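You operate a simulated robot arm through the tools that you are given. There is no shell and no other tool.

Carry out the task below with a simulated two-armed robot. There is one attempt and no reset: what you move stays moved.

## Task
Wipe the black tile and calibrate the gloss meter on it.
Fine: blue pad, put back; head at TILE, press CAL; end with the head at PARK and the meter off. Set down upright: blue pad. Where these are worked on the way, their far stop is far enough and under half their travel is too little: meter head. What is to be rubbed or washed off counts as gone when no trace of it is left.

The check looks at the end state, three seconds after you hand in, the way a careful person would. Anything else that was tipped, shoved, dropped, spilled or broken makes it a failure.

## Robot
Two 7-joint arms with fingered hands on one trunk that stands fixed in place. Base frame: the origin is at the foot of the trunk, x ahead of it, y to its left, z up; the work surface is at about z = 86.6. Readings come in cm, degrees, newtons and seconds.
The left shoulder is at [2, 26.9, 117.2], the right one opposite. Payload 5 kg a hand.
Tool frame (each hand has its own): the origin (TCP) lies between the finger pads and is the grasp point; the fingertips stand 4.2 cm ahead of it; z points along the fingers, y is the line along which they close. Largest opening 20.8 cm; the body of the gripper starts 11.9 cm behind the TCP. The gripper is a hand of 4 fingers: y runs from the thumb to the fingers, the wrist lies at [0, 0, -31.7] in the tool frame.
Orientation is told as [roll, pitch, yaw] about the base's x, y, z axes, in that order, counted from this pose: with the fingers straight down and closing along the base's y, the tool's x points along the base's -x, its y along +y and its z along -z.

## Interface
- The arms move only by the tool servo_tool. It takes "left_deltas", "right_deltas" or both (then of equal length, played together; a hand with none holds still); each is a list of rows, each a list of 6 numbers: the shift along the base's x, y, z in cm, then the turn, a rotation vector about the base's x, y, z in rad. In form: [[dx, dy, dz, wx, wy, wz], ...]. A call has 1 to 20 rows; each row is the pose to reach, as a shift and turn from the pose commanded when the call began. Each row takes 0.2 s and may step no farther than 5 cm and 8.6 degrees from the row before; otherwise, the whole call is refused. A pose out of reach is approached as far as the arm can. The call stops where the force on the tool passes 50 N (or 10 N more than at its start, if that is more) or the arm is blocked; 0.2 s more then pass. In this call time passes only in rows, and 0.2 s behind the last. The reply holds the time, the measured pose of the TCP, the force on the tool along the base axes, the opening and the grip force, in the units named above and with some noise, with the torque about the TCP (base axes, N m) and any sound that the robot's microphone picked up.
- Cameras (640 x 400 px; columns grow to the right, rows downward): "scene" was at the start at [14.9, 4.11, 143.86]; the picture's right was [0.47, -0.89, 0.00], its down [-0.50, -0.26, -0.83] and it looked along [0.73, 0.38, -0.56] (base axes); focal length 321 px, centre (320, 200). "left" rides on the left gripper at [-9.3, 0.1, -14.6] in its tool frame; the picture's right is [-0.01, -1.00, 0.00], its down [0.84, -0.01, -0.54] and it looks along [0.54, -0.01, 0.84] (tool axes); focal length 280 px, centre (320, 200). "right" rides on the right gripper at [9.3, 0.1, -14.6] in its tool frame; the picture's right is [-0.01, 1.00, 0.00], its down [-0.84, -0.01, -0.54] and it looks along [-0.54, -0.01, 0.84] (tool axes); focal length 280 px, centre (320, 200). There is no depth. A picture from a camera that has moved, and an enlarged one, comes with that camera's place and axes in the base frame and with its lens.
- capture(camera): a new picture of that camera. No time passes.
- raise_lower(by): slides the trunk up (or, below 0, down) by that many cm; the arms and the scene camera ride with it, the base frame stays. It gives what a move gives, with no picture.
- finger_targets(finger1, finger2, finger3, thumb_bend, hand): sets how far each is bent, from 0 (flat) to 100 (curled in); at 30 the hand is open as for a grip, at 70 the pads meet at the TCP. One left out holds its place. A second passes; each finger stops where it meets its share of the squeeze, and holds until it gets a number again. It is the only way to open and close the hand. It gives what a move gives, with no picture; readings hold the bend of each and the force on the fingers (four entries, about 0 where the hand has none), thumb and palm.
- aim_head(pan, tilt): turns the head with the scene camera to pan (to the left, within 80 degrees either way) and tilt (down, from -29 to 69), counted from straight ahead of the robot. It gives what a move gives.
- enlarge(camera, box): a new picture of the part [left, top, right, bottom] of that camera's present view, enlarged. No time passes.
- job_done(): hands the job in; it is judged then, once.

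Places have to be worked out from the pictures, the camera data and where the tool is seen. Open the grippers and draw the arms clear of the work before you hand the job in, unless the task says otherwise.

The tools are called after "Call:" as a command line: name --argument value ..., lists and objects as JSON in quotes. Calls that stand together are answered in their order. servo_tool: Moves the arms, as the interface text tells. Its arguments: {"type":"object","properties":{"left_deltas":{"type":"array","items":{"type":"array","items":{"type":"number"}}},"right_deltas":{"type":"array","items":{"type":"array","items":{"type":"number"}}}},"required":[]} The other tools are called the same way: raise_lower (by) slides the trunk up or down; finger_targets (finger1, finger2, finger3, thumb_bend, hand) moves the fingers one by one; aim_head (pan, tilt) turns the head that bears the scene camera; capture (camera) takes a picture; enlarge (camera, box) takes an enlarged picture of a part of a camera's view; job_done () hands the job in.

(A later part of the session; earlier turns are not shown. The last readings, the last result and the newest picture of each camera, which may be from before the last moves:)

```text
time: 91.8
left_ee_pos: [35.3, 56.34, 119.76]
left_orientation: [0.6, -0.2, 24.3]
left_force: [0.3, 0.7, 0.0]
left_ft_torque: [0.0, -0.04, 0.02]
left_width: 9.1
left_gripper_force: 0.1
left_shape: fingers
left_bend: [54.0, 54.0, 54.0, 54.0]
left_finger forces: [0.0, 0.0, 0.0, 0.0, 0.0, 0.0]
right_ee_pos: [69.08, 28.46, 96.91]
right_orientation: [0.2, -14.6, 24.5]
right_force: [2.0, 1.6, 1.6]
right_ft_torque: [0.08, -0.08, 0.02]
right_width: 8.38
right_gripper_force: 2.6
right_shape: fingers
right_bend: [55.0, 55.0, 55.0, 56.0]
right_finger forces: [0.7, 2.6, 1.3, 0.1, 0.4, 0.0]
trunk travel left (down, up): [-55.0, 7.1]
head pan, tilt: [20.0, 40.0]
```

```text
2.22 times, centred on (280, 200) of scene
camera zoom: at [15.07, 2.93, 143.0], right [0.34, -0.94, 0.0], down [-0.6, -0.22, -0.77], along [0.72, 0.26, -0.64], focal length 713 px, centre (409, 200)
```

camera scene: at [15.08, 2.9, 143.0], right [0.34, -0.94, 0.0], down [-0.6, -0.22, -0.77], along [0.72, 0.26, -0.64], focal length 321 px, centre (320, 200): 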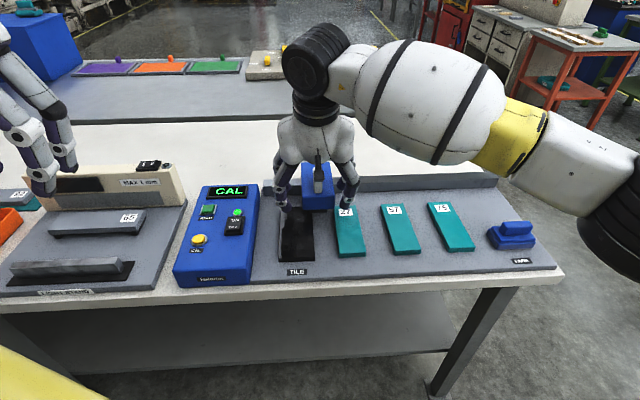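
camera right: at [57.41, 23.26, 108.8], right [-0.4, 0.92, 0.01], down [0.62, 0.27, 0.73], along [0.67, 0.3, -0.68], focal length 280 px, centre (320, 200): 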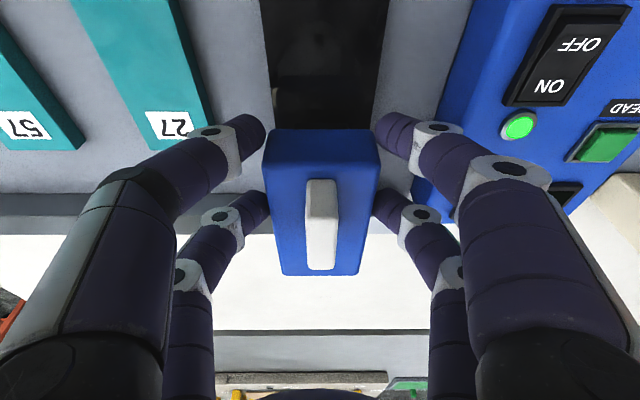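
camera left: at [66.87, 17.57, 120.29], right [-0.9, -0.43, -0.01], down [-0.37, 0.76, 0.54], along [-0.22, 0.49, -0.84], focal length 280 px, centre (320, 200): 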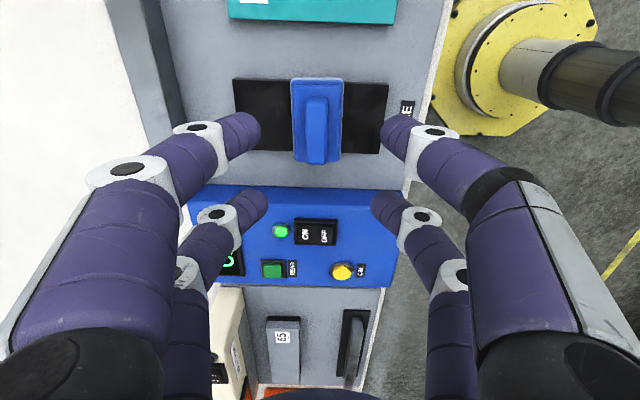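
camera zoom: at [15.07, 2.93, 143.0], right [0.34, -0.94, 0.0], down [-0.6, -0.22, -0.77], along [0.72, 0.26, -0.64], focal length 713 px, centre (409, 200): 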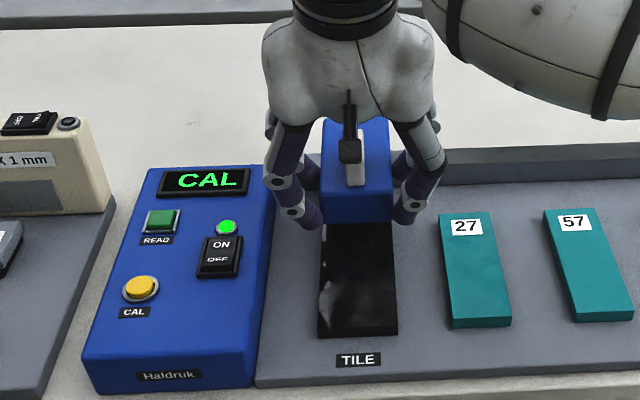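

The head is almost over the tile. I push on gently to find the end stop.

Call:
servo_tool --right_deltas '[[-0.16, 0.36, 0, 0, 0, 0], [-0.33, 0.73, 0, 0, 0, 0], [-0.5, 1.09, 0, 0, 0, 0]]'

Call:
capture --camera "right"

```text
time: 92.6
left_ee_pos: [35.34, 56.18, 119.8]
left_orientation: [0.6, -0.1, 24.4]
left_force: [0.1, -0.5, 0.8]
left_ft_torque: [-0.01, -0.01, 0.02]
left_width: 9.11
left_gripper_force: 0.1
left_shape: fingers
left_bend: [54.0, 54.0, 54.0, 54.0]
left_finger forces: [0.0, 0.0, 0.1, 0.0, 0.0, 0.0]
right_ee_pos: [68.68, 29.31, 96.73]
right_orientation: [0.1, -14.7, 24.4]
right_force: [1.7, -12.9, 3.8]
right_ft_torque: [-0.63, -0.17, -0.27]
right_width: 8.75
right_gripper_force: 6.0
right_shape: fingers
right_bend: [56.0, 56.0, 53.0, 55.0]
right_finger forces: [0.0, 0.0, 5.9, 0.1, 6.2, 0.1]
trunk travel left (down, up): [-55.0, 7.1]
head pan, tilt: [20.0, 40.0]
```

```text
taken
camera right: at [57.08, 24.11, 108.83], right [-0.4, 0.92, 0.01], down [0.62, 0.27, 0.73], along [0.67, 0.3, -0.68], focal length 280 px, centre (320, 200)
```

right: 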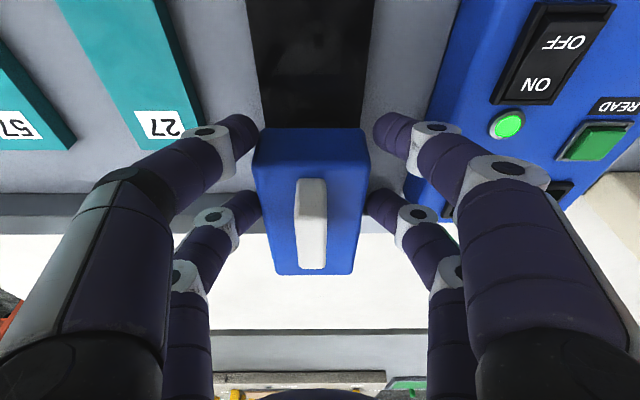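

Contact at the end stop (13 N, right digits loaded) and the head is centred on the tile. I open only the right-hand-side digits, lift out and withdraw to the right.

Call:
finger_targets --hand "right" --finger3 48 --thumb_bend 48

Call:
servo_tool --right_deltas '[[0.2, -0.5, 0.5, 0, 0, 0], [0.2, -0.5, 3, 0, 0, 0], [0.2, -0.5, 6, 0, 0, 0], [0.2, -0.5, 10, 0, 0, 0], [1, -4, 11, 0, 0, 0], [1.8, -8, 11, 0, 0, 0], [2.6, -12, 11, 0, 0, 0], [3.4, -16, 11, 0, 0, 0], [4.2, -20, 11, 0, 0, 0], [5, -24, 11, 0, 0, 0], [5.5, -28, 11, 0, 0, 0]]'

Call:
capture --camera "scene"

Call:
enlarge --camera "scene" --box '[160, 150, 360, 300]'

```text
time: 93.6
left_ee_pos: [35.35, 56.38, 119.82]
left_orientation: [0.4, -0.1, 24.5]
left_force: [-0.6, 0.3, -1.4]
left_ft_torque: [-0.04, 0.05, 0.04]
left_width: 9.14
left_gripper_force: 0.0
left_shape: fingers
left_bend: [54.0, 54.0, 54.0, 54.0]
left_finger forces: [0.0, 0.0, 0.1, 0.1, 0.0, 0.0]
right_ee_pos: [68.57, 29.57, 96.85]
right_orientation: [0.1, -14.7, 24.5]
right_force: [-0.1, 0.5, 0.6]
right_ft_torque: [-0.07, -0.04, -0.01]
right_width: 10.26
right_gripper_force: 0.1
right_shape: fingers
right_bend: [56.0, 56.0, 48.0, 48.0]
right_finger forces: [0.1, 0.0, 0.1, 0.0, 0.0, 0.0]
trunk travel left (down, up): [-55.0, 7.1]
head pan, tilt: [20.0, 40.0]
```

```text
time: 96.0
left_ee_pos: [35.32, 56.23, 119.9]
left_orientation: [0.6, -0.2, 24.5]
left_force: [0.6, -0.3, 0.6]
left_ft_torque: [0.15, 0.07, -0.02]
left_width: 9.14
left_gripper_force: 0.0
left_shape: fingers
left_bend: [54.0, 54.0, 54.0, 54.0]
left_finger forces: [0.0, 0.0, 0.0, 0.0, 0.0, 0.0]
right_ee_pos: [74.25, 1.54, 107.8]
right_orientation: [0.3, -14.6, 24.4]
right_force: [-0.2, -0.3, -1.2]
right_ft_torque: [0.1, 0.04, 0.02]
right_width: 10.25
right_gripper_force: 0.0
right_shape: fingers
right_bend: [56.0, 56.0, 48.0, 48.0]
right_finger forces: [0.0, 0.0, 0.1, 0.1, 0.0, 0.0]
trunk travel left (down, up): [-55.0, 7.1]
head pan, tilt: [20.0, 40.0]
```

```text
taken
camera scene: at [15.12, 2.76, 142.99], right [0.34, -0.94, 0.0], down [-0.6, -0.22, -0.77], along [0.72, 0.26, -0.64], focal length 321 px, centre (320, 200)
```

scene: 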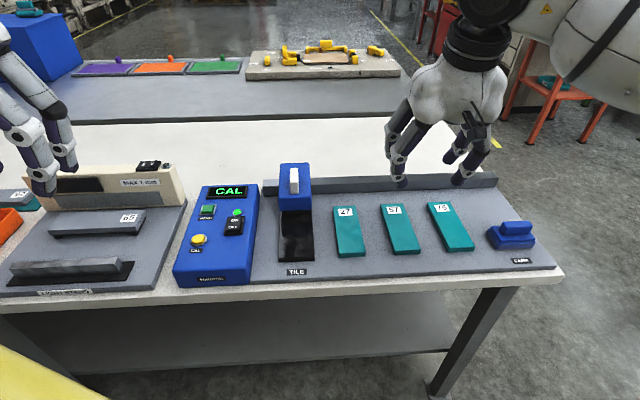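

```text
2.67 times, centred on (260, 225) of scene
camera zoom: at [15.12, 2.76, 142.99], right [0.34, -0.94, 0.0], down [-0.6, -0.22, -0.77], along [0.72, 0.26, -0.64], focal length 856 px, centre (480, 133)
```

zoom: 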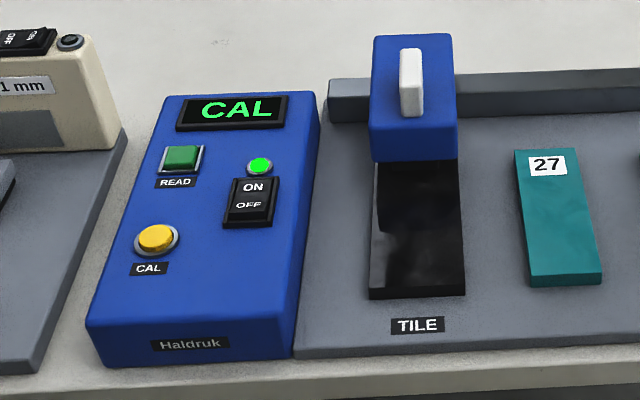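

The head sits at TILE. CAL button works out at about (51.25,43.95), z≈91.7, and the OFF end of the rocker near (56.4,38.6). I shape the left hand into a one-finger poker: others curled, thumb forward.

Call:
finger_targets --hand "left" --finger1 100 --finger2 100 --finger3 100 --thumb_bend 60

Call:
capture --camera "left"

Call:
aim_head --pan 45 --tilt 35

Call:
capture --camera "scene"

```text
time: 97.0
left_ee_pos: [35.22, 56.36, 119.79]
left_orientation: [0.5, -0.2, 24.4]
left_force: [0.3, -0.3, -0.1]
left_ft_torque: [-0.03, -0.01, 0.01]
left_width: 7.12
left_gripper_force: 0.0
left_shape: fingers
left_bend: [100.0, 72.0, 72.0, 60.0]
left_finger forces: [0.1, 0.0, 0.1, 0.1, 0.0, 0.1]
right_ee_pos: [74.11, 1.69, 107.87]
right_orientation: [0.2, -14.5, 24.4]
right_force: [-0.1, 0.5, 0.0]
right_ft_torque: [0.0, 0.02, -0.02]
right_width: 10.27
right_gripper_force: 0.0
right_shape: fingers
right_bend: [56.0, 56.0, 48.0, 48.0]
right_finger forces: [0.0, 0.0, 0.0, 0.0, 0.1, 0.1]
trunk travel left (down, up): [-55.0, 7.1]
head pan, tilt: [20.0, 40.0]
```

```text
taken
camera left: at [43.67, 60.19, 134.47], right [0.43, -0.9, -0.01], down [-0.76, -0.36, 0.54], along [-0.49, -0.22, -0.84], focal length 280 px, centre (320, 200)
```

left: 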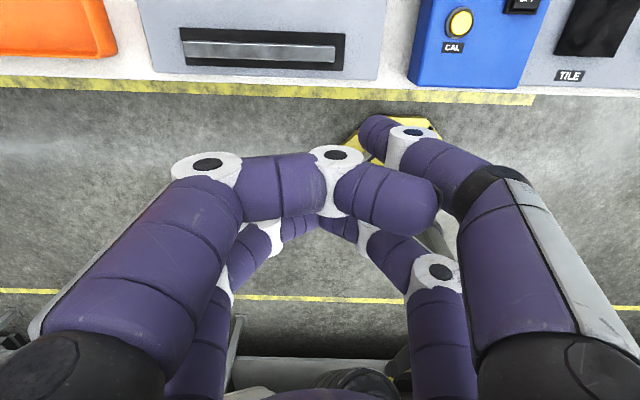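

```text
time: 97.9
left_ee_pos: [35.27, 56.23, 119.82]
left_orientation: [0.5, -0.1, 24.4]
left_force: [0.0, -0.6, 0.1]
left_ft_torque: [0.02, 0.01, 0.04]
left_width: 7.12
left_gripper_force: 0.0
left_shape: fingers
left_bend: [100.0, 72.0, 72.0, 60.0]
left_finger forces: [0.0, 0.0, 0.0, 0.0, 0.0, 0.1]
right_ee_pos: [74.25, 1.61, 107.76]
right_orientation: [0.2, -14.6, 24.4]
right_force: [-0.1, 0.2, -0.1]
right_ft_torque: [-0.04, 0.02, -0.01]
right_width: 10.26
right_gripper_force: 0.0
right_shape: fingers
right_bend: [56.0, 56.0, 48.0, 48.0]
right_finger forces: [0.0, 0.1, 0.1, 0.0, 0.0, 0.0]
trunk travel left (down, up): [-55.0, 7.1]
head pan, tilt: [45.0, 35.0]
```

```text
taken
camera scene: at [13.31, 6.22, 143.75], right [0.71, -0.71, 0.0], down [-0.41, -0.41, -0.82], along [0.58, 0.58, -0.57], focal length 321 px, centre (320, 200)
```

scene: 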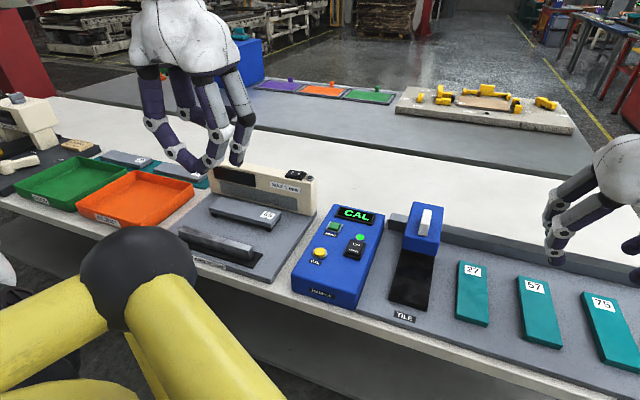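

The pinched pair finger2/finger3 (robot side) makes a well-defined poker; I open the thumb out of the way. Then I tilt the hand 20° so that this pair is lowest and hover over the CAL button.

Call:
finger_targets --hand "left" --finger2 76 --finger3 76 --thumb_bend 25

Call:
servo_tool --left_deltas '[[2.2, -1.5, 0, 0.02, -0.045, 0], [4.4, -3, -1, 0.04, -0.09, 0], [6.6, -4.5, -3, 0.06, -0.135, 0], [8.8, -6, -6, 0.08, -0.18, 0], [11, -7.5, -9, 0.1, -0.22, 0], [13.2, -9, -12, 0.12, -0.265, 0], [15.4, -10.5, -14.5, 0.144, -0.318, 0], [17.3, -11.8, -17, 0.144, -0.318, 0], [17.3, -11.8, -17.8, 0.144, -0.318, 0]]'

Call:
capture --camera "left"

Call:
enlarge --camera "scene" --box '[260, 150, 420, 310]'

```text
time: 98.9
left_ee_pos: [35.28, 56.4, 119.81]
left_orientation: [0.5, -0.1, 24.4]
left_force: [0.4, 0.3, 0.0]
left_ft_torque: [0.02, 0.01, 0.01]
left_width: 10.26
left_gripper_force: 0.1
left_shape: fingers
left_bend: [100.0, 74.0, 74.0, 25.0]
left_finger forces: [0.0, 0.0, 0.0, 0.0, 0.0, 0.1]
right_ee_pos: [74.32, 1.55, 107.82]
right_orientation: [0.2, -14.7, 24.3]
right_force: [-0.3, 0.1, 0.9]
right_ft_torque: [-0.02, -0.01, 0.02]
right_width: 10.24
right_gripper_force: 0.1
right_shape: fingers
right_bend: [56.0, 56.0, 48.0, 48.0]
right_finger forces: [0.0, 0.0, 0.1, 0.0, 0.0, 0.0]
trunk travel left (down, up): [-55.0, 7.1]
head pan, tilt: [45.0, 35.0]
```

```text
time: 100.9
left_ee_pos: [52.67, 44.67, 101.75]
left_orientation: [0.5, -20.2, 24.4]
left_force: [-0.1, -0.4, -0.2]
left_ft_torque: [-0.06, -0.05, 0.01]
left_width: 10.26
left_gripper_force: 0.1
left_shape: fingers
left_bend: [100.0, 74.0, 74.0, 25.0]
left_finger forces: [0.1, 0.1, 0.1, 0.0, 0.0, 0.0]
right_ee_pos: [74.19, 1.69, 107.84]
right_orientation: [0.2, -14.8, 24.5]
right_force: [-0.5, 0.6, -0.4]
right_ft_torque: [-0.03, -0.06, 0.02]
right_width: 10.26
right_gripper_force: 0.0
right_shape: fingers
right_bend: [56.0, 56.0, 48.0, 48.0]
right_finger forces: [0.1, 0.0, 0.0, 0.0, 0.0, 0.0]
trunk travel left (down, up): [-55.0, 7.1]
head pan, tilt: [45.0, 35.0]
```

```text
taken
camera left: at [55.96, 46.12, 118.72], right [0.43, -0.9, 0.0], down [-0.88, -0.42, 0.21], along [-0.19, -0.09, -0.98], focal length 280 px, centre (320, 200)
```

left: 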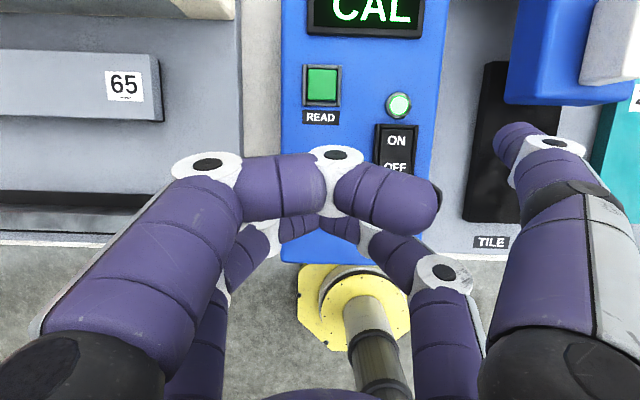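

```text
2.50 times, centred on (340, 230) of scene
camera zoom: at [13.27, 6.24, 143.76], right [0.71, -0.71, 0.0], down [-0.41, -0.41, -0.82], along [0.58, 0.58, -0.57], focal length 802 px, centre (270, 125)
```

zoom: 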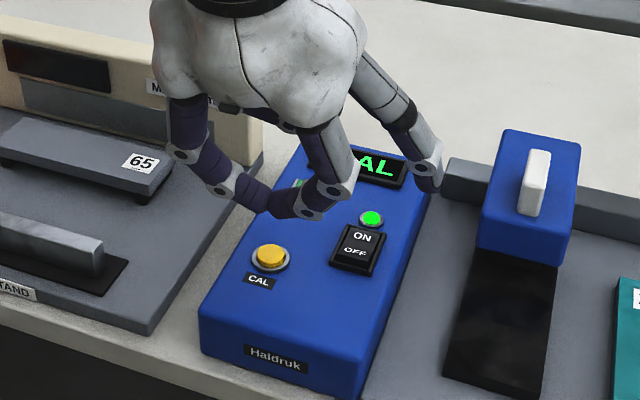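

The pinched tips hover roughly above CAL. I zoom in to judge the tip's exact spot against the button.

Call:
enlarge --camera "scene" --box '[295, 190, 365, 270]'

Call:
enlarge --camera "left" --box '[220, 130, 440, 290]'

```text
5.00 times, centred on (330, 230) of scene
camera zoom: at [13.27, 6.24, 143.76], right [0.71, -0.71, 0.0], down [-0.41, -0.41, -0.82], along [0.58, 0.58, -0.57], focal length 1605 px, centre (270, 50)
```

zoom: 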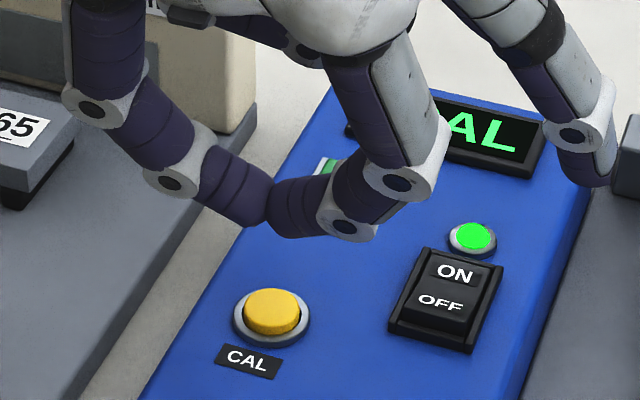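

```text
2.50 times, centred on (330, 210) of left
camera zoom: at [55.96, 46.12, 118.72], right [0.43, -0.9, 0.0], down [-0.88, -0.42, 0.21], along [-0.19, -0.09, -0.98], focal length 701 px, centre (295, 175)
```

zoom: 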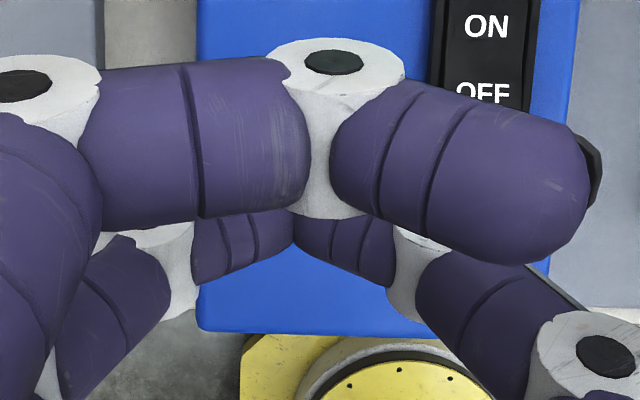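

The pinched pair is too flat-bottomed for a clean press. I use finger2 alone, at a straighter bend, open finger3, and shift the hand so finger2's tip is over CAL.

Call:
finger_targets --hand "left" --finger2 58 --finger3 25

Call:
servo_tool --left_deltas '[[0.5, -1.4, 0, 0, 0, 0], [1.1, -2.9, 0, 0, 0, 0], [1.1, -2.9, 0, 0, 0, 0]]'

Call:
enlarge --camera "scene" --box '[290, 170, 410, 270]'

Call:
capture --camera "left"

```text
time: 101.9
left_ee_pos: [52.71, 44.64, 101.76]
left_orientation: [0.5, -20.2, 24.4]
left_force: [-0.2, -0.2, -0.3]
left_ft_torque: [-0.01, -0.03, -0.03]
left_width: 10.24
left_gripper_force: 0.1
left_shape: fingers
left_bend: [100.0, 57.0, 25.0, 25.0]
left_finger forces: [0.0, 0.0, 0.1, 0.1, 0.0, 0.0]
right_ee_pos: [74.24, 1.58, 107.81]
right_orientation: [0.1, -14.6, 24.4]
right_force: [-0.9, -0.3, -0.2]
right_ft_torque: [-0.01, 0.03, 0.0]
right_width: 10.29
right_gripper_force: 0.0
right_shape: fingers
right_bend: [56.0, 56.0, 48.0, 48.0]
right_finger forces: [0.0, 0.1, 0.1, 0.1, 0.0, 0.0]
trunk travel left (down, up): [-55.0, 7.1]
head pan, tilt: [45.0, 35.0]
```

```text
time: 102.7
left_ee_pos: [53.63, 41.66, 101.81]
left_orientation: [0.5, -20.2, 24.6]
left_force: [-0.2, -0.1, 0.5]
left_ft_torque: [-0.03, 0.0, -0.01]
left_width: 10.24
left_gripper_force: 0.0
left_shape: fingers
left_bend: [100.0, 57.0, 25.0, 25.0]
left_finger forces: [0.0, 0.0, 0.0, 0.0, 0.0, 0.0]
right_ee_pos: [74.13, 1.59, 107.87]
right_orientation: [0.2, -14.7, 24.4]
right_force: [-1.1, 0.3, 0.1]
right_ft_torque: [-0.02, 0.01, -0.01]
right_width: 10.26
right_gripper_force: 0.1
right_shape: fingers
right_bend: [56.0, 56.0, 48.0, 48.0]
right_finger forces: [0.0, 0.0, 0.1, 0.0, 0.0, 0.1]
trunk travel left (down, up): [-55.0, 7.1]
head pan, tilt: [45.0, 35.0]
```

```text
4.00 times, centred on (350, 220) of scene
camera zoom: at [13.3, 6.23, 143.75], right [0.71, -0.71, 0.0], down [-0.41, -0.41, -0.82], along [0.58, 0.58, -0.57], focal length 1284 px, centre (200, 120)
```

zoom: 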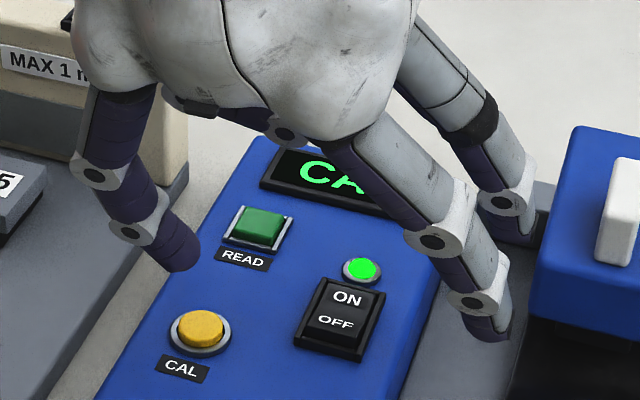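

```text
taken
camera left: at [57.04, 43.19, 118.82], right [0.43, -0.9, 0.0], down [-0.88, -0.42, 0.21], along [-0.2, -0.09, -0.98], focal length 280 px, centre (320, 200)
```

left: 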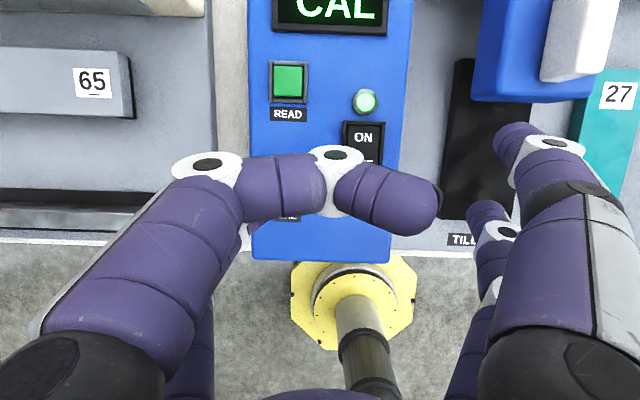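

Finger2's tip is about 1 cm left of CAL's centre. I correct that and lower to just above the button.

Call:
servo_tool --left_deltas '[[0.4, -0.87, 0, 0, 0, 0], [0.4, -0.87, -2, 0, 0, 0], [0.4, -0.87, -3.5, 0, 0, 0], [0.4, -0.87, -3.5, 0, 0, 0]]'

Call:
enlarge --camera "scene" --box '[290, 190, 410, 290]'

```text
time: 103.7
left_ee_pos: [53.83, 40.6, 98.53]
left_orientation: [0.6, -20.2, 24.4]
left_force: [-0.3, -0.3, 0.2]
left_ft_torque: [0.0, -0.01, -0.02]
left_width: 10.23
left_gripper_force: 0.0
left_shape: fingers
left_bend: [100.0, 57.0, 25.0, 25.0]
left_finger forces: [0.0, 0.0, 0.1, 0.0, 0.0, 0.1]
right_ee_pos: [74.19, 1.75, 107.88]
right_orientation: [0.1, -14.6, 24.4]
right_force: [0.1, 0.4, 0.2]
right_ft_torque: [-0.02, 0.01, 0.01]
right_width: 10.28
right_gripper_force: 0.1
right_shape: fingers
right_bend: [56.0, 56.0, 48.0, 48.0]
right_finger forces: [0.0, 0.0, 0.0, 0.0, 0.0, 0.0]
trunk travel left (down, up): [-55.0, 7.1]
head pan, tilt: [45.0, 35.0]
```

```text
4.00 times, centred on (350, 240) of scene
camera zoom: at [13.3, 6.24, 143.75], right [0.71, -0.71, 0.0], down [-0.41, -0.41, -0.82], along [0.58, 0.58, -0.57], focal length 1284 px, centre (200, 40)
```

zoom: 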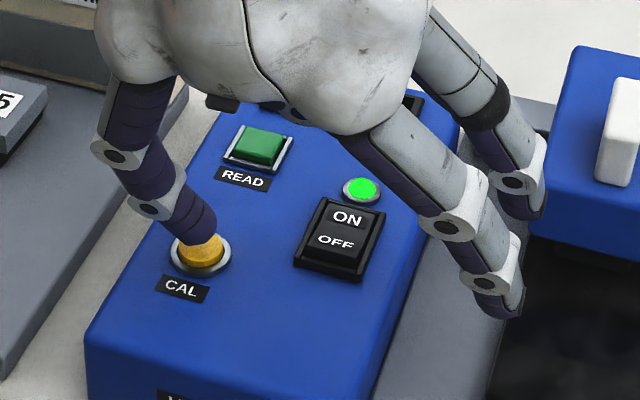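

The tip is right over the button. I lower in small steps and watch force and sound.

Call:
servo_tool --left_deltas '[[0, 0, -0.3, 0, 0, 0], [0, 0, -0.6, 0, 0, 0], [0, 0, -0.9, 0, 0, 0]]'

Call:
enlarge --camera "scene" --box '[290, 190, 410, 290]'

```text
time: 104.5
left_ee_pos: [54.11, 40.57, 97.65]
left_orientation: [0.6, -20.3, 24.4]
left_force: [-1.0, 0.4, 7.9]
left_ft_torque: [0.28, 0.34, 0.05]
left_width: 10.24
left_gripper_force: 4.1
left_shape: fingers
left_bend: [100.0, 57.0, 25.0, 25.0]
left_finger forces: [0.0, 8.2, 0.0, 0.0, 0.0, 0.1]
right_ee_pos: [74.11, 1.64, 107.8]
right_orientation: [0.2, -14.6, 24.5]
right_force: [0.8, -0.7, 0.3]
right_ft_torque: [-0.03, 0.0, 0.01]
right_width: 10.25
right_gripper_force: 0.1
right_shape: fingers
right_bend: [56.0, 56.0, 48.0, 48.0]
right_finger forces: [0.0, 0.0, 0.0, 0.0, 0.0, 0.1]
trunk travel left (down, up): [-55.0, 7.1]
head pan, tilt: [45.0, 35.0]
heard: click
```

```text
4.00 times, centred on (350, 240) of scene
camera zoom: at [13.26, 6.2, 143.77], right [0.71, -0.71, 0.0], down [-0.41, -0.41, -0.82], along [0.58, 0.58, -0.57], focal length 1284 px, centre (200, 40)
```

zoom: 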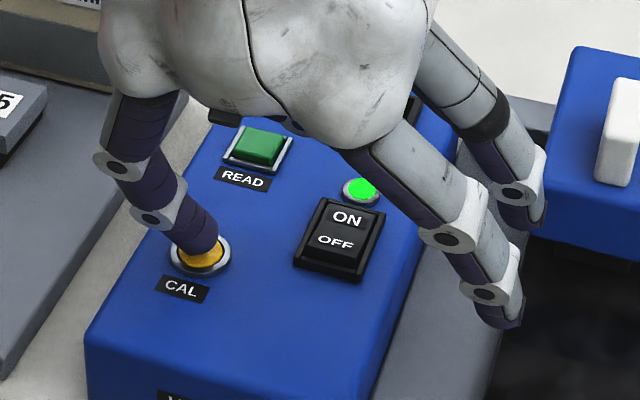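

A click was heard at 8 N. I hold briefly, then lift off and look at the display.

Call:
servo_tool --left_deltas '[[0, 0, 0, 0, 0, 0], [0, 0, 1, 0, 0, 0], [0, 0, 4, 0, 0, 0], [-1, 2, 8, 0, 0, 0], [-3, 5, 10, 0, 0, 0]]'

Call:
enlarge --camera "scene" --box '[280, 180, 440, 310]'

Call:
capture --camera "left"

```text
time: 105.7
left_ee_pos: [51.19, 45.89, 107.27]
left_orientation: [0.4, -20.1, 24.3]
left_force: [-0.6, 0.0, -0.3]
left_ft_torque: [-0.06, -0.08, -0.03]
left_width: 10.24
left_gripper_force: 0.1
left_shape: fingers
left_bend: [100.0, 57.0, 25.0, 25.0]
left_finger forces: [0.0, 0.0, 0.0, 0.0, 0.0, 0.0]
right_ee_pos: [74.13, 1.58, 107.88]
right_orientation: [0.1, -14.6, 24.6]
right_force: [0.2, 0.8, 0.2]
right_ft_torque: [-0.14, -0.05, -0.04]
right_width: 10.23
right_gripper_force: 0.1
right_shape: fingers
right_bend: [56.0, 56.0, 48.0, 48.0]
right_finger forces: [0.0, 0.1, 0.0, 0.1, 0.0, 0.0]
trunk travel left (down, up): [-55.0, 7.1]
head pan, tilt: [45.0, 35.0]
```

```text
3.08 times, centred on (360, 245) of scene
camera zoom: at [13.25, 6.3, 143.76], right [0.71, -0.71, 0.0], down [-0.41, -0.41, -0.82], along [0.58, 0.58, -0.57], focal length 988 px, centre (197, 62)
```

zoom: 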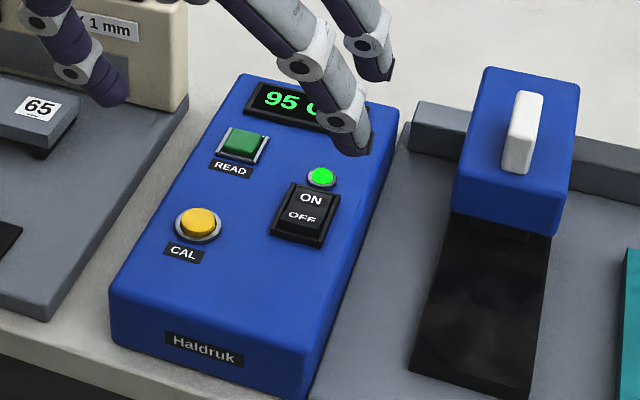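

```text
taken
camera left: at [54.49, 47.41, 124.32], right [0.43, -0.9, 0.0], down [-0.88, -0.42, 0.22], along [-0.2, -0.09, -0.98], focal length 280 px, centre (320, 200)
```

left: 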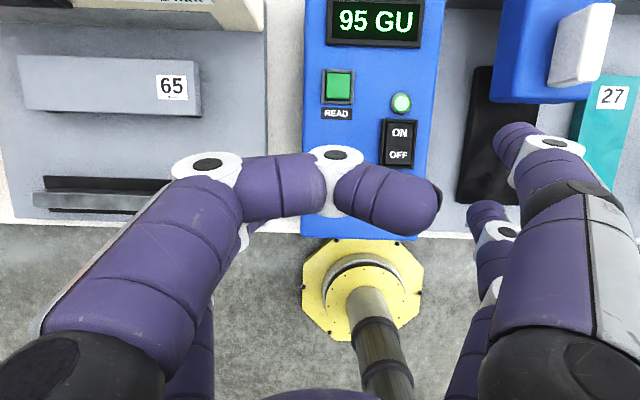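

Display reads "95 GU": calibration is done. The left hand retreats so the right can take the head back to PARK before switching off.

Call:
servo_tool --left_deltas '[[-2, 1, 4, 0, 0, 0], [-5, 3, 8, 0, 0, 0], [-9, 5, 11, 0, 0, 0], [-13, 7.5, 12.5, 0, 0, 0], [-16, 10.4, 12.5, 0, 0, 0]]'

Call:
servo_tool --right_deltas '[[-0.7, 4, 0, 0, 0, 0], [-1.4, 8, 0, 0, 0, 0], [-2.1, 12, 0, 0, 0, 0], [-2.8, 16, 0, 0, 0, 0], [-3.5, 20, 0, 0, 0, 0], [-4.2, 24, -1, 0, 0, 0], [-5, 26.9, -2, 0, 0, 0], [-5, 26.9, -3, 0, 0, 0]]'

Call:
finger_targets --hand "right" --finger1 55 --finger2 55 --finger3 46 --thumb_bend 46

Call:
capture --camera "right"

Call:
enlarge --camera "scene" --box '[300, 110, 500, 300]'

```text
refused: row 2 steps farther than a row can; nothing moved
```

```text
time: 107.5
left_ee_pos: [51.2, 45.73, 107.38]
left_orientation: [0.5, -20.1, 24.4]
left_force: [0.7, 0.9, -0.4]
left_ft_torque: [0.02, 0.07, 0.02]
left_width: 10.26
left_gripper_force: 0.1
left_shape: fingers
left_bend: [100.0, 57.0, 25.0, 25.0]
left_finger forces: [0.0, 0.0, 0.0, 0.0, 0.0, 0.0]
right_ee_pos: [69.07, 28.24, 104.81]
right_orientation: [0.2, -14.6, 24.3]
right_force: [0.4, -0.1, 0.0]
right_ft_torque: [0.12, 0.06, 0.02]
right_width: 10.29
right_gripper_force: 0.1
right_shape: fingers
right_bend: [56.0, 56.0, 48.0, 48.0]
right_finger forces: [0.1, 0.0, 0.0, 0.0, 0.0, 0.1]
trunk travel left (down, up): [-55.0, 7.1]
head pan, tilt: [45.0, 35.0]
```

```text
time: 108.5
left_ee_pos: [51.22, 45.76, 107.39]
left_orientation: [0.5, -20.2, 24.4]
left_force: [0.2, -0.4, -0.5]
left_ft_torque: [0.02, 0.02, -0.01]
left_width: 10.23
left_gripper_force: 0.0
left_shape: fingers
left_bend: [100.0, 57.0, 25.0, 25.0]
left_finger forces: [0.0, 0.0, 0.0, 0.0, 0.1, 0.0]
right_ee_pos: [68.82, 28.19, 104.9]
right_orientation: [0.1, -14.6, 24.3]
right_force: [-0.6, 0.6, -0.7]
right_ft_torque: [-0.04, 0.0, -0.01]
right_width: 10.99
right_gripper_force: 0.0
right_shape: fingers
right_bend: [55.0, 55.0, 46.0, 46.0]
right_finger forces: [0.1, 0.1, 0.0, 0.1, 0.0, 0.1]
trunk travel left (down, up): [-55.0, 7.1]
head pan, tilt: [45.0, 35.0]
```

```text
taken
camera right: at [57.35, 23.1, 116.79], right [-0.4, 0.92, 0.01], down [0.62, 0.27, 0.73], along [0.67, 0.3, -0.68], focal length 280 px, centre (320, 200)
```

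right: 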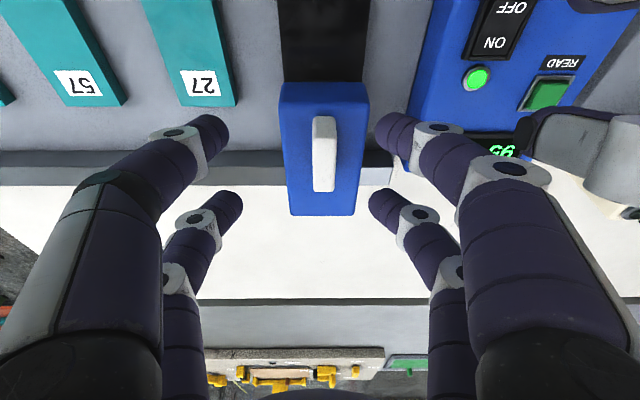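

```text
2.11 times, centred on (400, 205) of scene
camera zoom: at [13.31, 6.23, 143.75], right [0.71, -0.71, 0.0], down [-0.41, -0.41, -0.82], along [0.58, 0.58, -0.57], focal length 676 px, centre (152, 190)
```

zoom: 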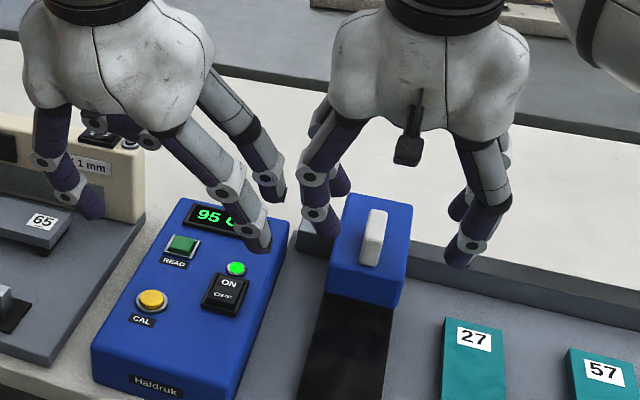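

The left retreat was again refused for step length (no contact happened). I redo it in shorter steps before continuing.

Call:
servo_tool --left_deltas '[[-1.5, 1, 3, 0, 0, 0], [-3.5, 2.5, 6, 0, 0, 0], [-6, 4, 9, 0, 0, 0], [-9, 6, 11, 0, 0, 0], [-12.5, 8, 12.5, 0, 0, 0], [-16, 10.4, 12.5, 0, 0, 0]]'

```text
time: 109.9
left_ee_pos: [34.82, 56.25, 120.06]
left_orientation: [0.4, -20.2, 24.3]
left_force: [-0.5, 0.9, -1.3]
left_ft_torque: [-0.07, -0.06, -0.03]
left_width: 10.23
left_gripper_force: 0.1
left_shape: fingers
left_bend: [100.0, 57.0, 25.0, 25.0]
left_finger forces: [0.0, 0.0, 0.1, 0.0, 0.0, 0.1]
right_ee_pos: [68.92, 28.42, 104.66]
right_orientation: [0.1, -14.5, 24.5]
right_force: [-0.4, 2.1, 0.2]
right_ft_torque: [-0.19, -0.11, -0.06]
right_width: 10.98
right_gripper_force: 0.1
right_shape: fingers
right_bend: [55.0, 55.0, 46.0, 46.0]
right_finger forces: [0.0, 0.1, 0.0, 0.0, 0.1, 0.0]
trunk travel left (down, up): [-55.0, 7.1]
head pan, tilt: [45.0, 35.0]
```

Clear now. I shift 0.7 cm left so the left digits pass beside the head's left face, and go down around it.

Call:
servo_tool --right_deltas '[[-0.29, 0.64, 0, 0, 0, 0], [-0.29, 0.64, -2.5, 0, 0, 0], [-0.29, 0.64, -5, 0, 0, 0], [-0.29, 0.64, -5, 0, 0, 0]]'

Call:
capture --camera "right"

Call:
enlarge --camera "scene" --box '[300, 130, 500, 300]'

```text
time: 110.9
left_ee_pos: [34.92, 56.23, 120.14]
left_orientation: [0.5, -20.2, 24.4]
left_force: [0.4, -0.3, 0.1]
left_ft_torque: [0.04, 0.04, 0.01]
left_width: 10.25
left_gripper_force: 0.1
left_shape: fingers
left_bend: [100.0, 57.0, 25.0, 25.0]
left_finger forces: [0.0, 0.0, 0.1, 0.1, 0.1, 0.0]
right_ee_pos: [68.65, 28.98, 100.06]
right_orientation: [0.2, -14.7, 24.4]
right_force: [-0.2, -0.5, -0.1]
right_ft_torque: [0.02, 0.03, 0.02]
right_width: 10.99
right_gripper_force: 0.1
right_shape: fingers
right_bend: [55.0, 55.0, 46.0, 46.0]
right_finger forces: [0.1, 0.0, 0.1, 0.1, 0.0, 0.1]
trunk travel left (down, up): [-55.0, 7.1]
head pan, tilt: [45.0, 35.0]
```

```text
taken
camera right: at [57.05, 23.77, 111.91], right [-0.4, 0.92, 0.01], down [0.62, 0.27, 0.73], along [0.67, 0.3, -0.68], focal length 280 px, centre (320, 200)
```

right: 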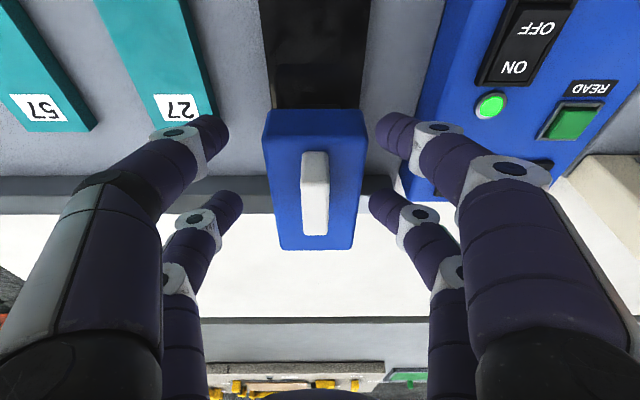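

```text
2.35 times, centred on (400, 215) of scene
camera zoom: at [13.32, 6.19, 143.76], right [0.71, -0.71, 0.0], down [-0.41, -0.41, -0.82], along [0.58, 0.58, -0.57], focal length 755 px, centre (132, 165)
```

zoom: 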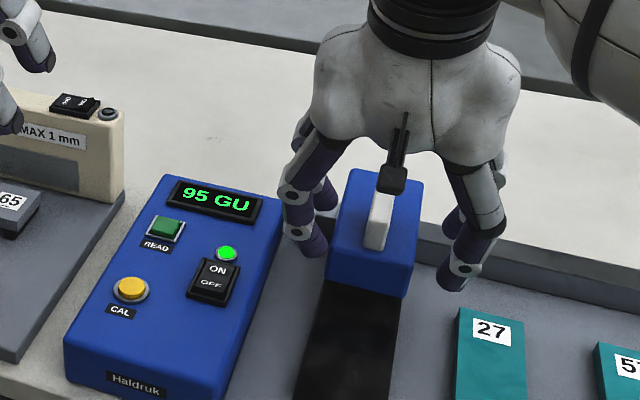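

Well placed. I lower the last 3 cm and start pushing the head back to the right.

Call:
servo_tool --right_deltas '[[0, 0, -1.5, 0, 0, 0], [0, 0, -3.1, 0, 0, 0], [0.41, -0.91, -3.1, 0, 0, 0], [0.83, -1.82, -3.1, 0, 0, 0], [1.24, -2.73, -3.1, 0, 0, 0], [1.65, -3.64, -3.1, 0, 0, 0], [2.48, -5.47, -3.1, 0, 0, 0], [3.3, -7.3, -3.1, 0, 0, 0], [4.13, -9.1, -3.1, 0, 0, 0]]'

Call:
capture --camera "right"

```text
time: 112.9
left_ee_pos: [34.88, 56.24, 120.13]
left_orientation: [0.5, -20.2, 24.5]
left_force: [-0.1, -0.9, 0.5]
left_ft_torque: [0.05, 0.05, -0.02]
left_width: 10.21
left_gripper_force: 0.0
left_shape: fingers
left_bend: [100.0, 57.0, 25.0, 25.0]
left_finger forces: [0.0, 0.0, 0.0, 0.0, 0.1, 0.0]
right_ee_pos: [72.68, 20.06, 96.43]
right_orientation: [0.3, -14.6, 24.4]
right_force: [0.3, -0.1, -1.4]
right_ft_torque: [0.03, -0.02, 0.03]
right_width: 11.05
right_gripper_force: 0.0
right_shape: fingers
right_bend: [55.0, 55.0, 46.0, 46.0]
right_finger forces: [0.1, 0.0, 0.0, 0.0, 0.0, 0.0]
trunk travel left (down, up): [-55.0, 7.1]
head pan, tilt: [45.0, 35.0]
```

```text
taken
camera right: at [61.12, 14.82, 108.49], right [-0.4, 0.92, 0.01], down [0.62, 0.27, 0.73], along [0.67, 0.3, -0.68], focal length 280 px, centre (320, 200)
```

right: 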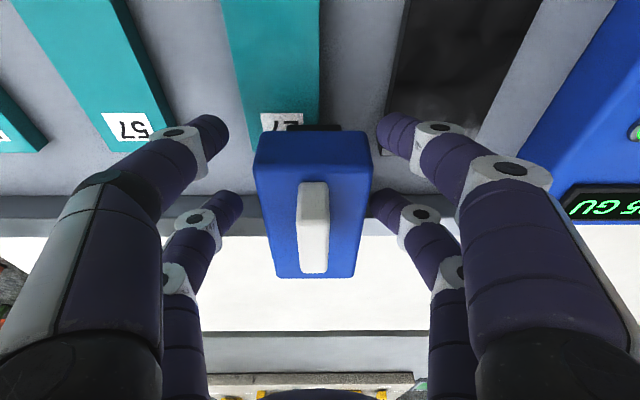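

It slides along. Another 30 cm toward PARK.

Call:
servo_tool --right_deltas '[[1.03, -2.28, 0.3, 0, 0, 0], [2.07, -4.56, 0.3, 0, 0, 0], [3.1, -6.83, 0.3, 0, 0, 0], [4.13, -9.11, 0.3, 0, 0, 0], [5.16, -11.39, 0.3, 0, 0, 0], [6.2, -13.67, 0.3, 0, 0, 0], [7.23, -15.94, 0.3, 0, 0, 0], [8.26, -18.22, 0.3, 0, 0, 0], [9.29, -20.5, 0.3, 0, 0, 0], [10.3, -22.8, 0.3, 0, 0, 0], [11.4, -25.1, 0.3, 0, 0, 0], [12.4, -27.3, 0.3, 0, 0, 0]]'

Call:
aim_head --pan -10 --tilt 32

Call:
capture --camera "right"

Call:
capture --camera "scene"

```text
time: 115.5
left_ee_pos: [34.91, 56.22, 120.22]
left_orientation: [0.3, -20.2, 24.5]
left_force: [-0.6, -0.3, -0.1]
left_ft_torque: [0.11, 0.05, 0.01]
left_width: 10.27
left_gripper_force: 0.1
left_shape: fingers
left_bend: [100.0, 57.0, 25.0, 25.0]
left_finger forces: [0.0, 0.0, 0.0, 0.0, 0.0, 0.0]
right_ee_pos: [85.49, -7.12, 97.08]
right_orientation: [0.2, -14.8, 24.5]
right_force: [-0.1, 0.3, -0.8]
right_ft_torque: [0.04, 0.02, 0.06]
right_width: 11.06
right_gripper_force: 0.1
right_shape: fingers
right_bend: [55.0, 55.0, 46.0, 46.0]
right_finger forces: [0.1, 0.0, 0.0, 0.0, 0.1, 0.0]
trunk travel left (down, up): [-55.0, 7.1]
head pan, tilt: [45.0, 35.0]
```

```text
time: 116.7
left_ee_pos: [35.02, 56.21, 120.09]
left_orientation: [0.6, -20.2, 24.4]
left_force: [-0.5, 0.0, 0.6]
left_ft_torque: [0.01, -0.01, 0.0]
left_width: 10.24
left_gripper_force: 0.1
left_shape: fingers
left_bend: [100.0, 57.0, 25.0, 25.0]
left_finger forces: [0.0, 0.1, 0.1, 0.0, 0.1, 0.0]
right_ee_pos: [85.36, -6.94, 97.14]
right_orientation: [0.1, -14.6, 24.3]
right_force: [-0.3, 0.8, 0.3]
right_ft_torque: [0.01, 0.02, -0.03]
right_width: 11.06
right_gripper_force: 0.0
right_shape: fingers
right_bend: [55.0, 55.0, 46.0, 46.0]
right_finger forces: [0.1, 0.0, 0.1, 0.1, 0.0, 0.1]
trunk travel left (down, up): [-55.0, 7.1]
head pan, tilt: [-10.0, 32.0]
```

```text
taken
camera right: at [73.81, -12.29, 109.06], right [-0.4, 0.92, 0.01], down [0.62, 0.27, 0.73], along [0.67, 0.3, -0.68], focal length 280 px, centre (320, 200)
```

right: 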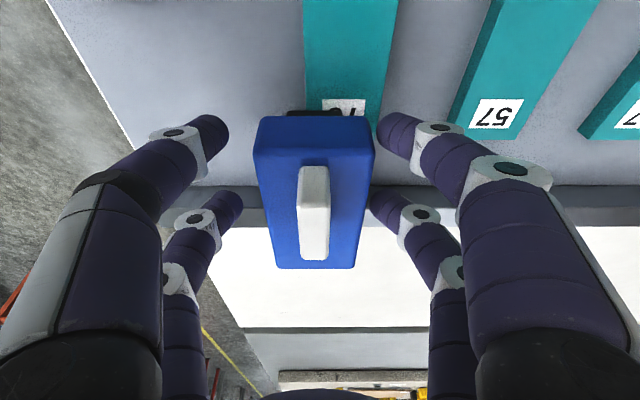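

```text
taken
camera scene: at [15.91, -1.54, 144.22], right [-0.17, -0.98, 0.0], down [-0.52, 0.09, -0.85], along [0.84, -0.15, -0.53], focal length 321 px, centre (320, 200)
```

scene: 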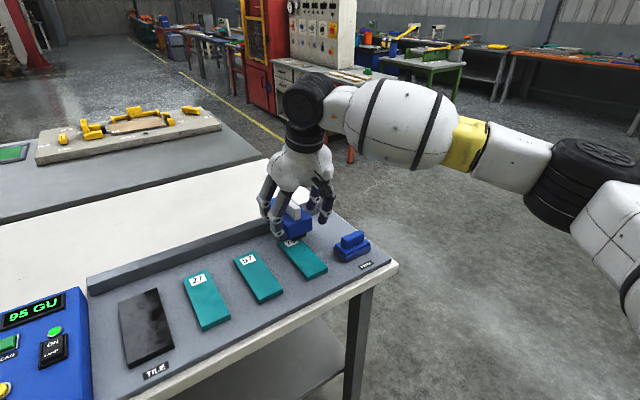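

About 10 cm remain to PARK. I push on, slower near the end, to find the stop.

Call:
servo_tool --right_deltas '[[0.62, -1.37, 0, 0, 0, 0], [1.24, -2.73, 0, 0, 0, 0], [1.86, -4.1, 0, 0, 0, 0], [2.48, -5.47, 0, 0, 0, 0], [2.89, -6.38, 0, 0, 0, 0], [3.3, -7.29, 0, 0, 0, 0], [3.72, -8.2, 0, 0, 0, 0], [3.96, -8.75, 0, 0, 0, 0], [4.2, -9.3, 0, 0, 0, 0]]'

Call:
capture --camera "right"

```text
time: 118.7
left_ee_pos: [34.95, 56.18, 120.17]
left_orientation: [0.5, -20.1, 24.4]
left_force: [0.5, -0.2, 0.0]
left_ft_torque: [0.01, -0.01, 0.01]
left_width: 10.23
left_gripper_force: 0.0
left_shape: fingers
left_bend: [100.0, 57.0, 25.0, 25.0]
left_finger forces: [0.1, 0.1, 0.0, 0.0, 0.0, 0.0]
right_ee_pos: [89.49, -16.51, 97.13]
right_orientation: [0.2, -14.5, 24.3]
right_force: [0.4, -0.5, 0.1]
right_ft_torque: [0.0, 0.0, -0.01]
right_width: 11.05
right_gripper_force: 0.1
right_shape: fingers
right_bend: [55.0, 55.0, 46.0, 46.0]
right_finger forces: [0.1, 0.0, 0.0, 0.0, 0.0, 0.0]
trunk travel left (down, up): [-55.0, 7.1]
head pan, tilt: [-10.0, 32.0]
```

```text
taken
camera right: at [77.88, -21.84, 109.05], right [-0.4, 0.92, 0.01], down [0.62, 0.27, 0.73], along [0.67, 0.3, -0.68], focal length 280 px, centre (320, 200)
```

right: 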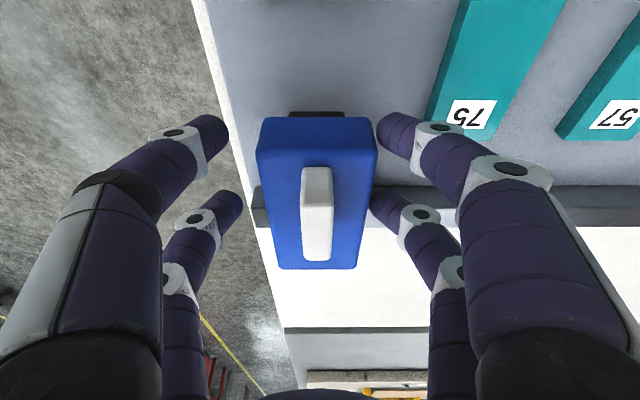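

The head looks to be at its original place; I press gently further to confirm the stop.

Call:
servo_tool --right_deltas '[[0.16, -0.36, 0, 0, 0, 0], [0.33, -0.73, 0, 0, 0, 0], [0.5, -1.09, 0, 0, 0, 0]]'

Call:
capture --camera "right"

```text
time: 119.5
left_ee_pos: [34.84, 56.18, 120.13]
left_orientation: [0.5, -20.2, 24.5]
left_force: [0.6, 0.1, 0.0]
left_ft_torque: [0.01, 0.0, 0.01]
left_width: 10.25
left_gripper_force: 0.0
left_shape: fingers
left_bend: [100.0, 57.0, 25.0, 25.0]
left_finger forces: [0.0, 0.0, 0.1, 0.0, 0.0, 0.0]
right_ee_pos: [89.99, -17.44, 97.14]
right_orientation: [0.1, -14.6, 24.5]
right_force: [-7.5, 8.2, 3.1]
right_ft_torque: [0.44, 0.31, 0.28]
right_width: 11.77
right_gripper_force: 5.1
right_shape: fingers
right_bend: [52.0, 53.0, 46.0, 46.0]
right_finger forces: [5.3, 4.7, 0.1, 0.1, 0.1, 0.0]
trunk travel left (down, up): [-55.0, 7.1]
head pan, tilt: [-10.0, 32.0]
```

```text
taken
camera right: at [78.3, -22.73, 109.11], right [-0.4, 0.92, 0.01], down [0.62, 0.27, 0.73], along [0.67, 0.3, -0.68], focal length 280 px, centre (320, 200)
```

right: 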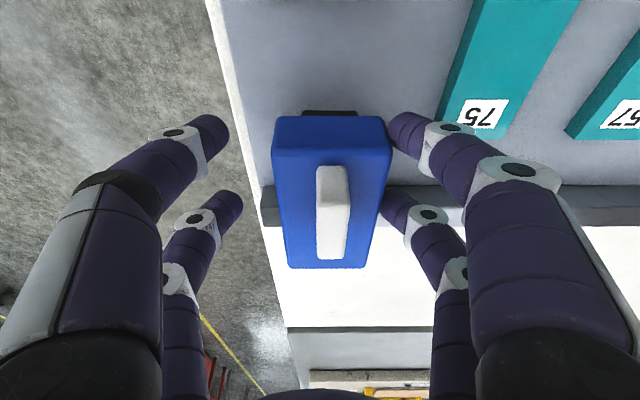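

The PARK stop is reached (fingers load, the head stays). I back off 0.8 cm, open, lift out and withdraw the right hand.

Call:
servo_tool --right_deltas '[[-0.4, 0.9, 0, 0, 0, 0]]'

Call:
finger_targets --hand "right" --finger1 46 --finger2 46 --finger3 46 --thumb_bend 46

Call:
servo_tool --right_deltas '[[0, 0, 2, 0, 0, 0], [0, 0, 5, 0, 0, 0], [0, 0, 9, 0, 0, 0], [-1, 0, 13, 0, 0, 0], [-4, 0, 16, 0, 0, 0], [-8, 0, 18, 0, 0, 0], [-12, -1, 18, 0, 0, 0], [-16, -2, 18, 0, 0, 0], [-20, -3, 18, 0, 0, 0], [-24, -5, 18, 0, 0, 0], [-28, -7, 18, 0, 0, 0]]'

Call:
capture --camera "scene"

Call:
enlarge --camera "scene" --box '[220, 180, 420, 300]'

```text
time: 119.9
left_ee_pos: [35.01, 56.07, 120.06]
left_orientation: [0.5, -20.2, 24.4]
left_force: [0.6, -0.6, -1.2]
left_ft_torque: [-0.03, 0.0, 0.0]
left_width: 10.25
left_gripper_force: 0.0
left_shape: fingers
left_bend: [100.0, 57.0, 25.0, 25.0]
left_finger forces: [0.1, 0.0, 0.1, 0.0, 0.1, 0.0]
right_ee_pos: [89.51, -16.96, 97.17]
right_orientation: [0.2, -14.6, 24.4]
right_force: [0.3, 2.9, 1.7]
right_ft_torque: [0.16, -0.01, -0.06]
right_width: 11.3
right_gripper_force: 1.3
right_shape: fingers
right_bend: [54.0, 54.0, 46.0, 46.0]
right_finger forces: [1.3, 0.9, 0.1, 0.0, 0.0, 0.0]
trunk travel left (down, up): [-55.0, 7.1]
head pan, tilt: [-10.0, 32.0]
```

```text
time: 120.9
left_ee_pos: [34.93, 56.18, 120.02]
left_orientation: [0.5, -20.2, 24.4]
left_force: [0.7, 0.2, 1.0]
left_ft_torque: [-0.04, 0.02, 0.01]
left_width: 10.25
left_gripper_force: 0.1
left_shape: fingers
left_bend: [100.0, 57.0, 25.0, 25.0]
left_finger forces: [0.0, 0.0, 0.1, 0.0, 0.0, 0.0]
right_ee_pos: [89.49, -16.84, 97.15]
right_orientation: [0.1, -14.6, 24.5]
right_force: [0.4, 0.2, 0.1]
right_ft_torque: [0.0, -0.02, 0.03]
right_width: 13.37
right_gripper_force: 0.0
right_shape: fingers
right_bend: [46.0, 46.0, 46.0, 46.0]
right_finger forces: [0.0, 0.0, 0.0, 0.1, 0.0, 0.0]
trunk travel left (down, up): [-55.0, 7.1]
head pan, tilt: [-10.0, 32.0]
```

```text
time: 123.3
left_ee_pos: [34.94, 56.12, 120.2]
left_orientation: [0.6, -20.3, 24.4]
left_force: [-1.8, -0.2, 0.4]
left_ft_torque: [0.07, -0.07, -0.01]
left_width: 10.25
left_gripper_force: 0.1
left_shape: fingers
left_bend: [100.0, 57.0, 25.0, 25.0]
left_finger forces: [0.0, 0.1, 0.0, 0.0, 0.0, 0.1]
right_ee_pos: [61.92, -23.86, 115.15]
right_orientation: [0.3, -14.7, 24.3]
right_force: [-0.2, 0.2, 0.1]
right_ft_torque: [0.06, -0.02, 0.03]
right_width: 13.4
right_gripper_force: 0.0
right_shape: fingers
right_bend: [46.0, 46.0, 46.0, 46.0]
right_finger forces: [0.1, 0.0, 0.0, 0.1, 0.0, 0.0]
trunk travel left (down, up): [-55.0, 7.1]
head pan, tilt: [-10.0, 32.0]
```

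```text
taken
camera scene: at [15.87, -1.63, 144.23], right [-0.17, -0.98, 0.0], down [-0.52, 0.09, -0.85], along [0.84, -0.15, -0.53], focal length 321 px, centre (320, 200)
```

scene: 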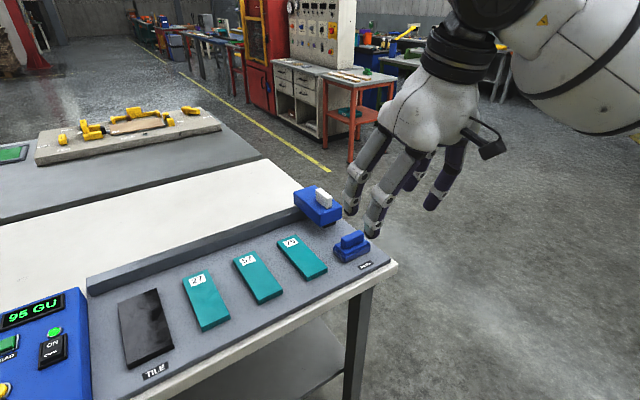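

```text
3.20 times, centred on (320, 240) of scene
camera zoom: at [15.87, -1.63, 144.23], right [-0.17, -0.98, 0.0], down [-0.52, 0.09, -0.85], along [0.84, -0.15, -0.53], focal length 1027 px, centre (320, 72)
```

zoom: 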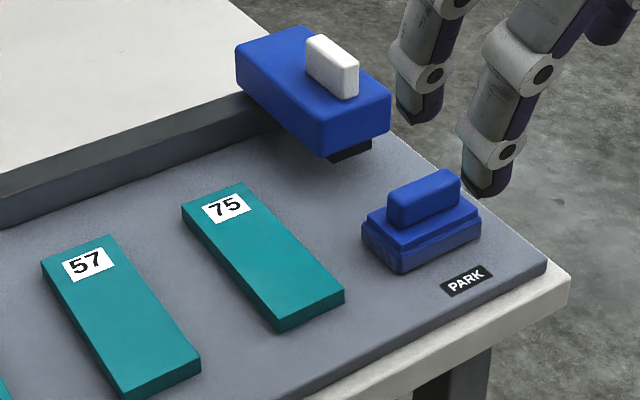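

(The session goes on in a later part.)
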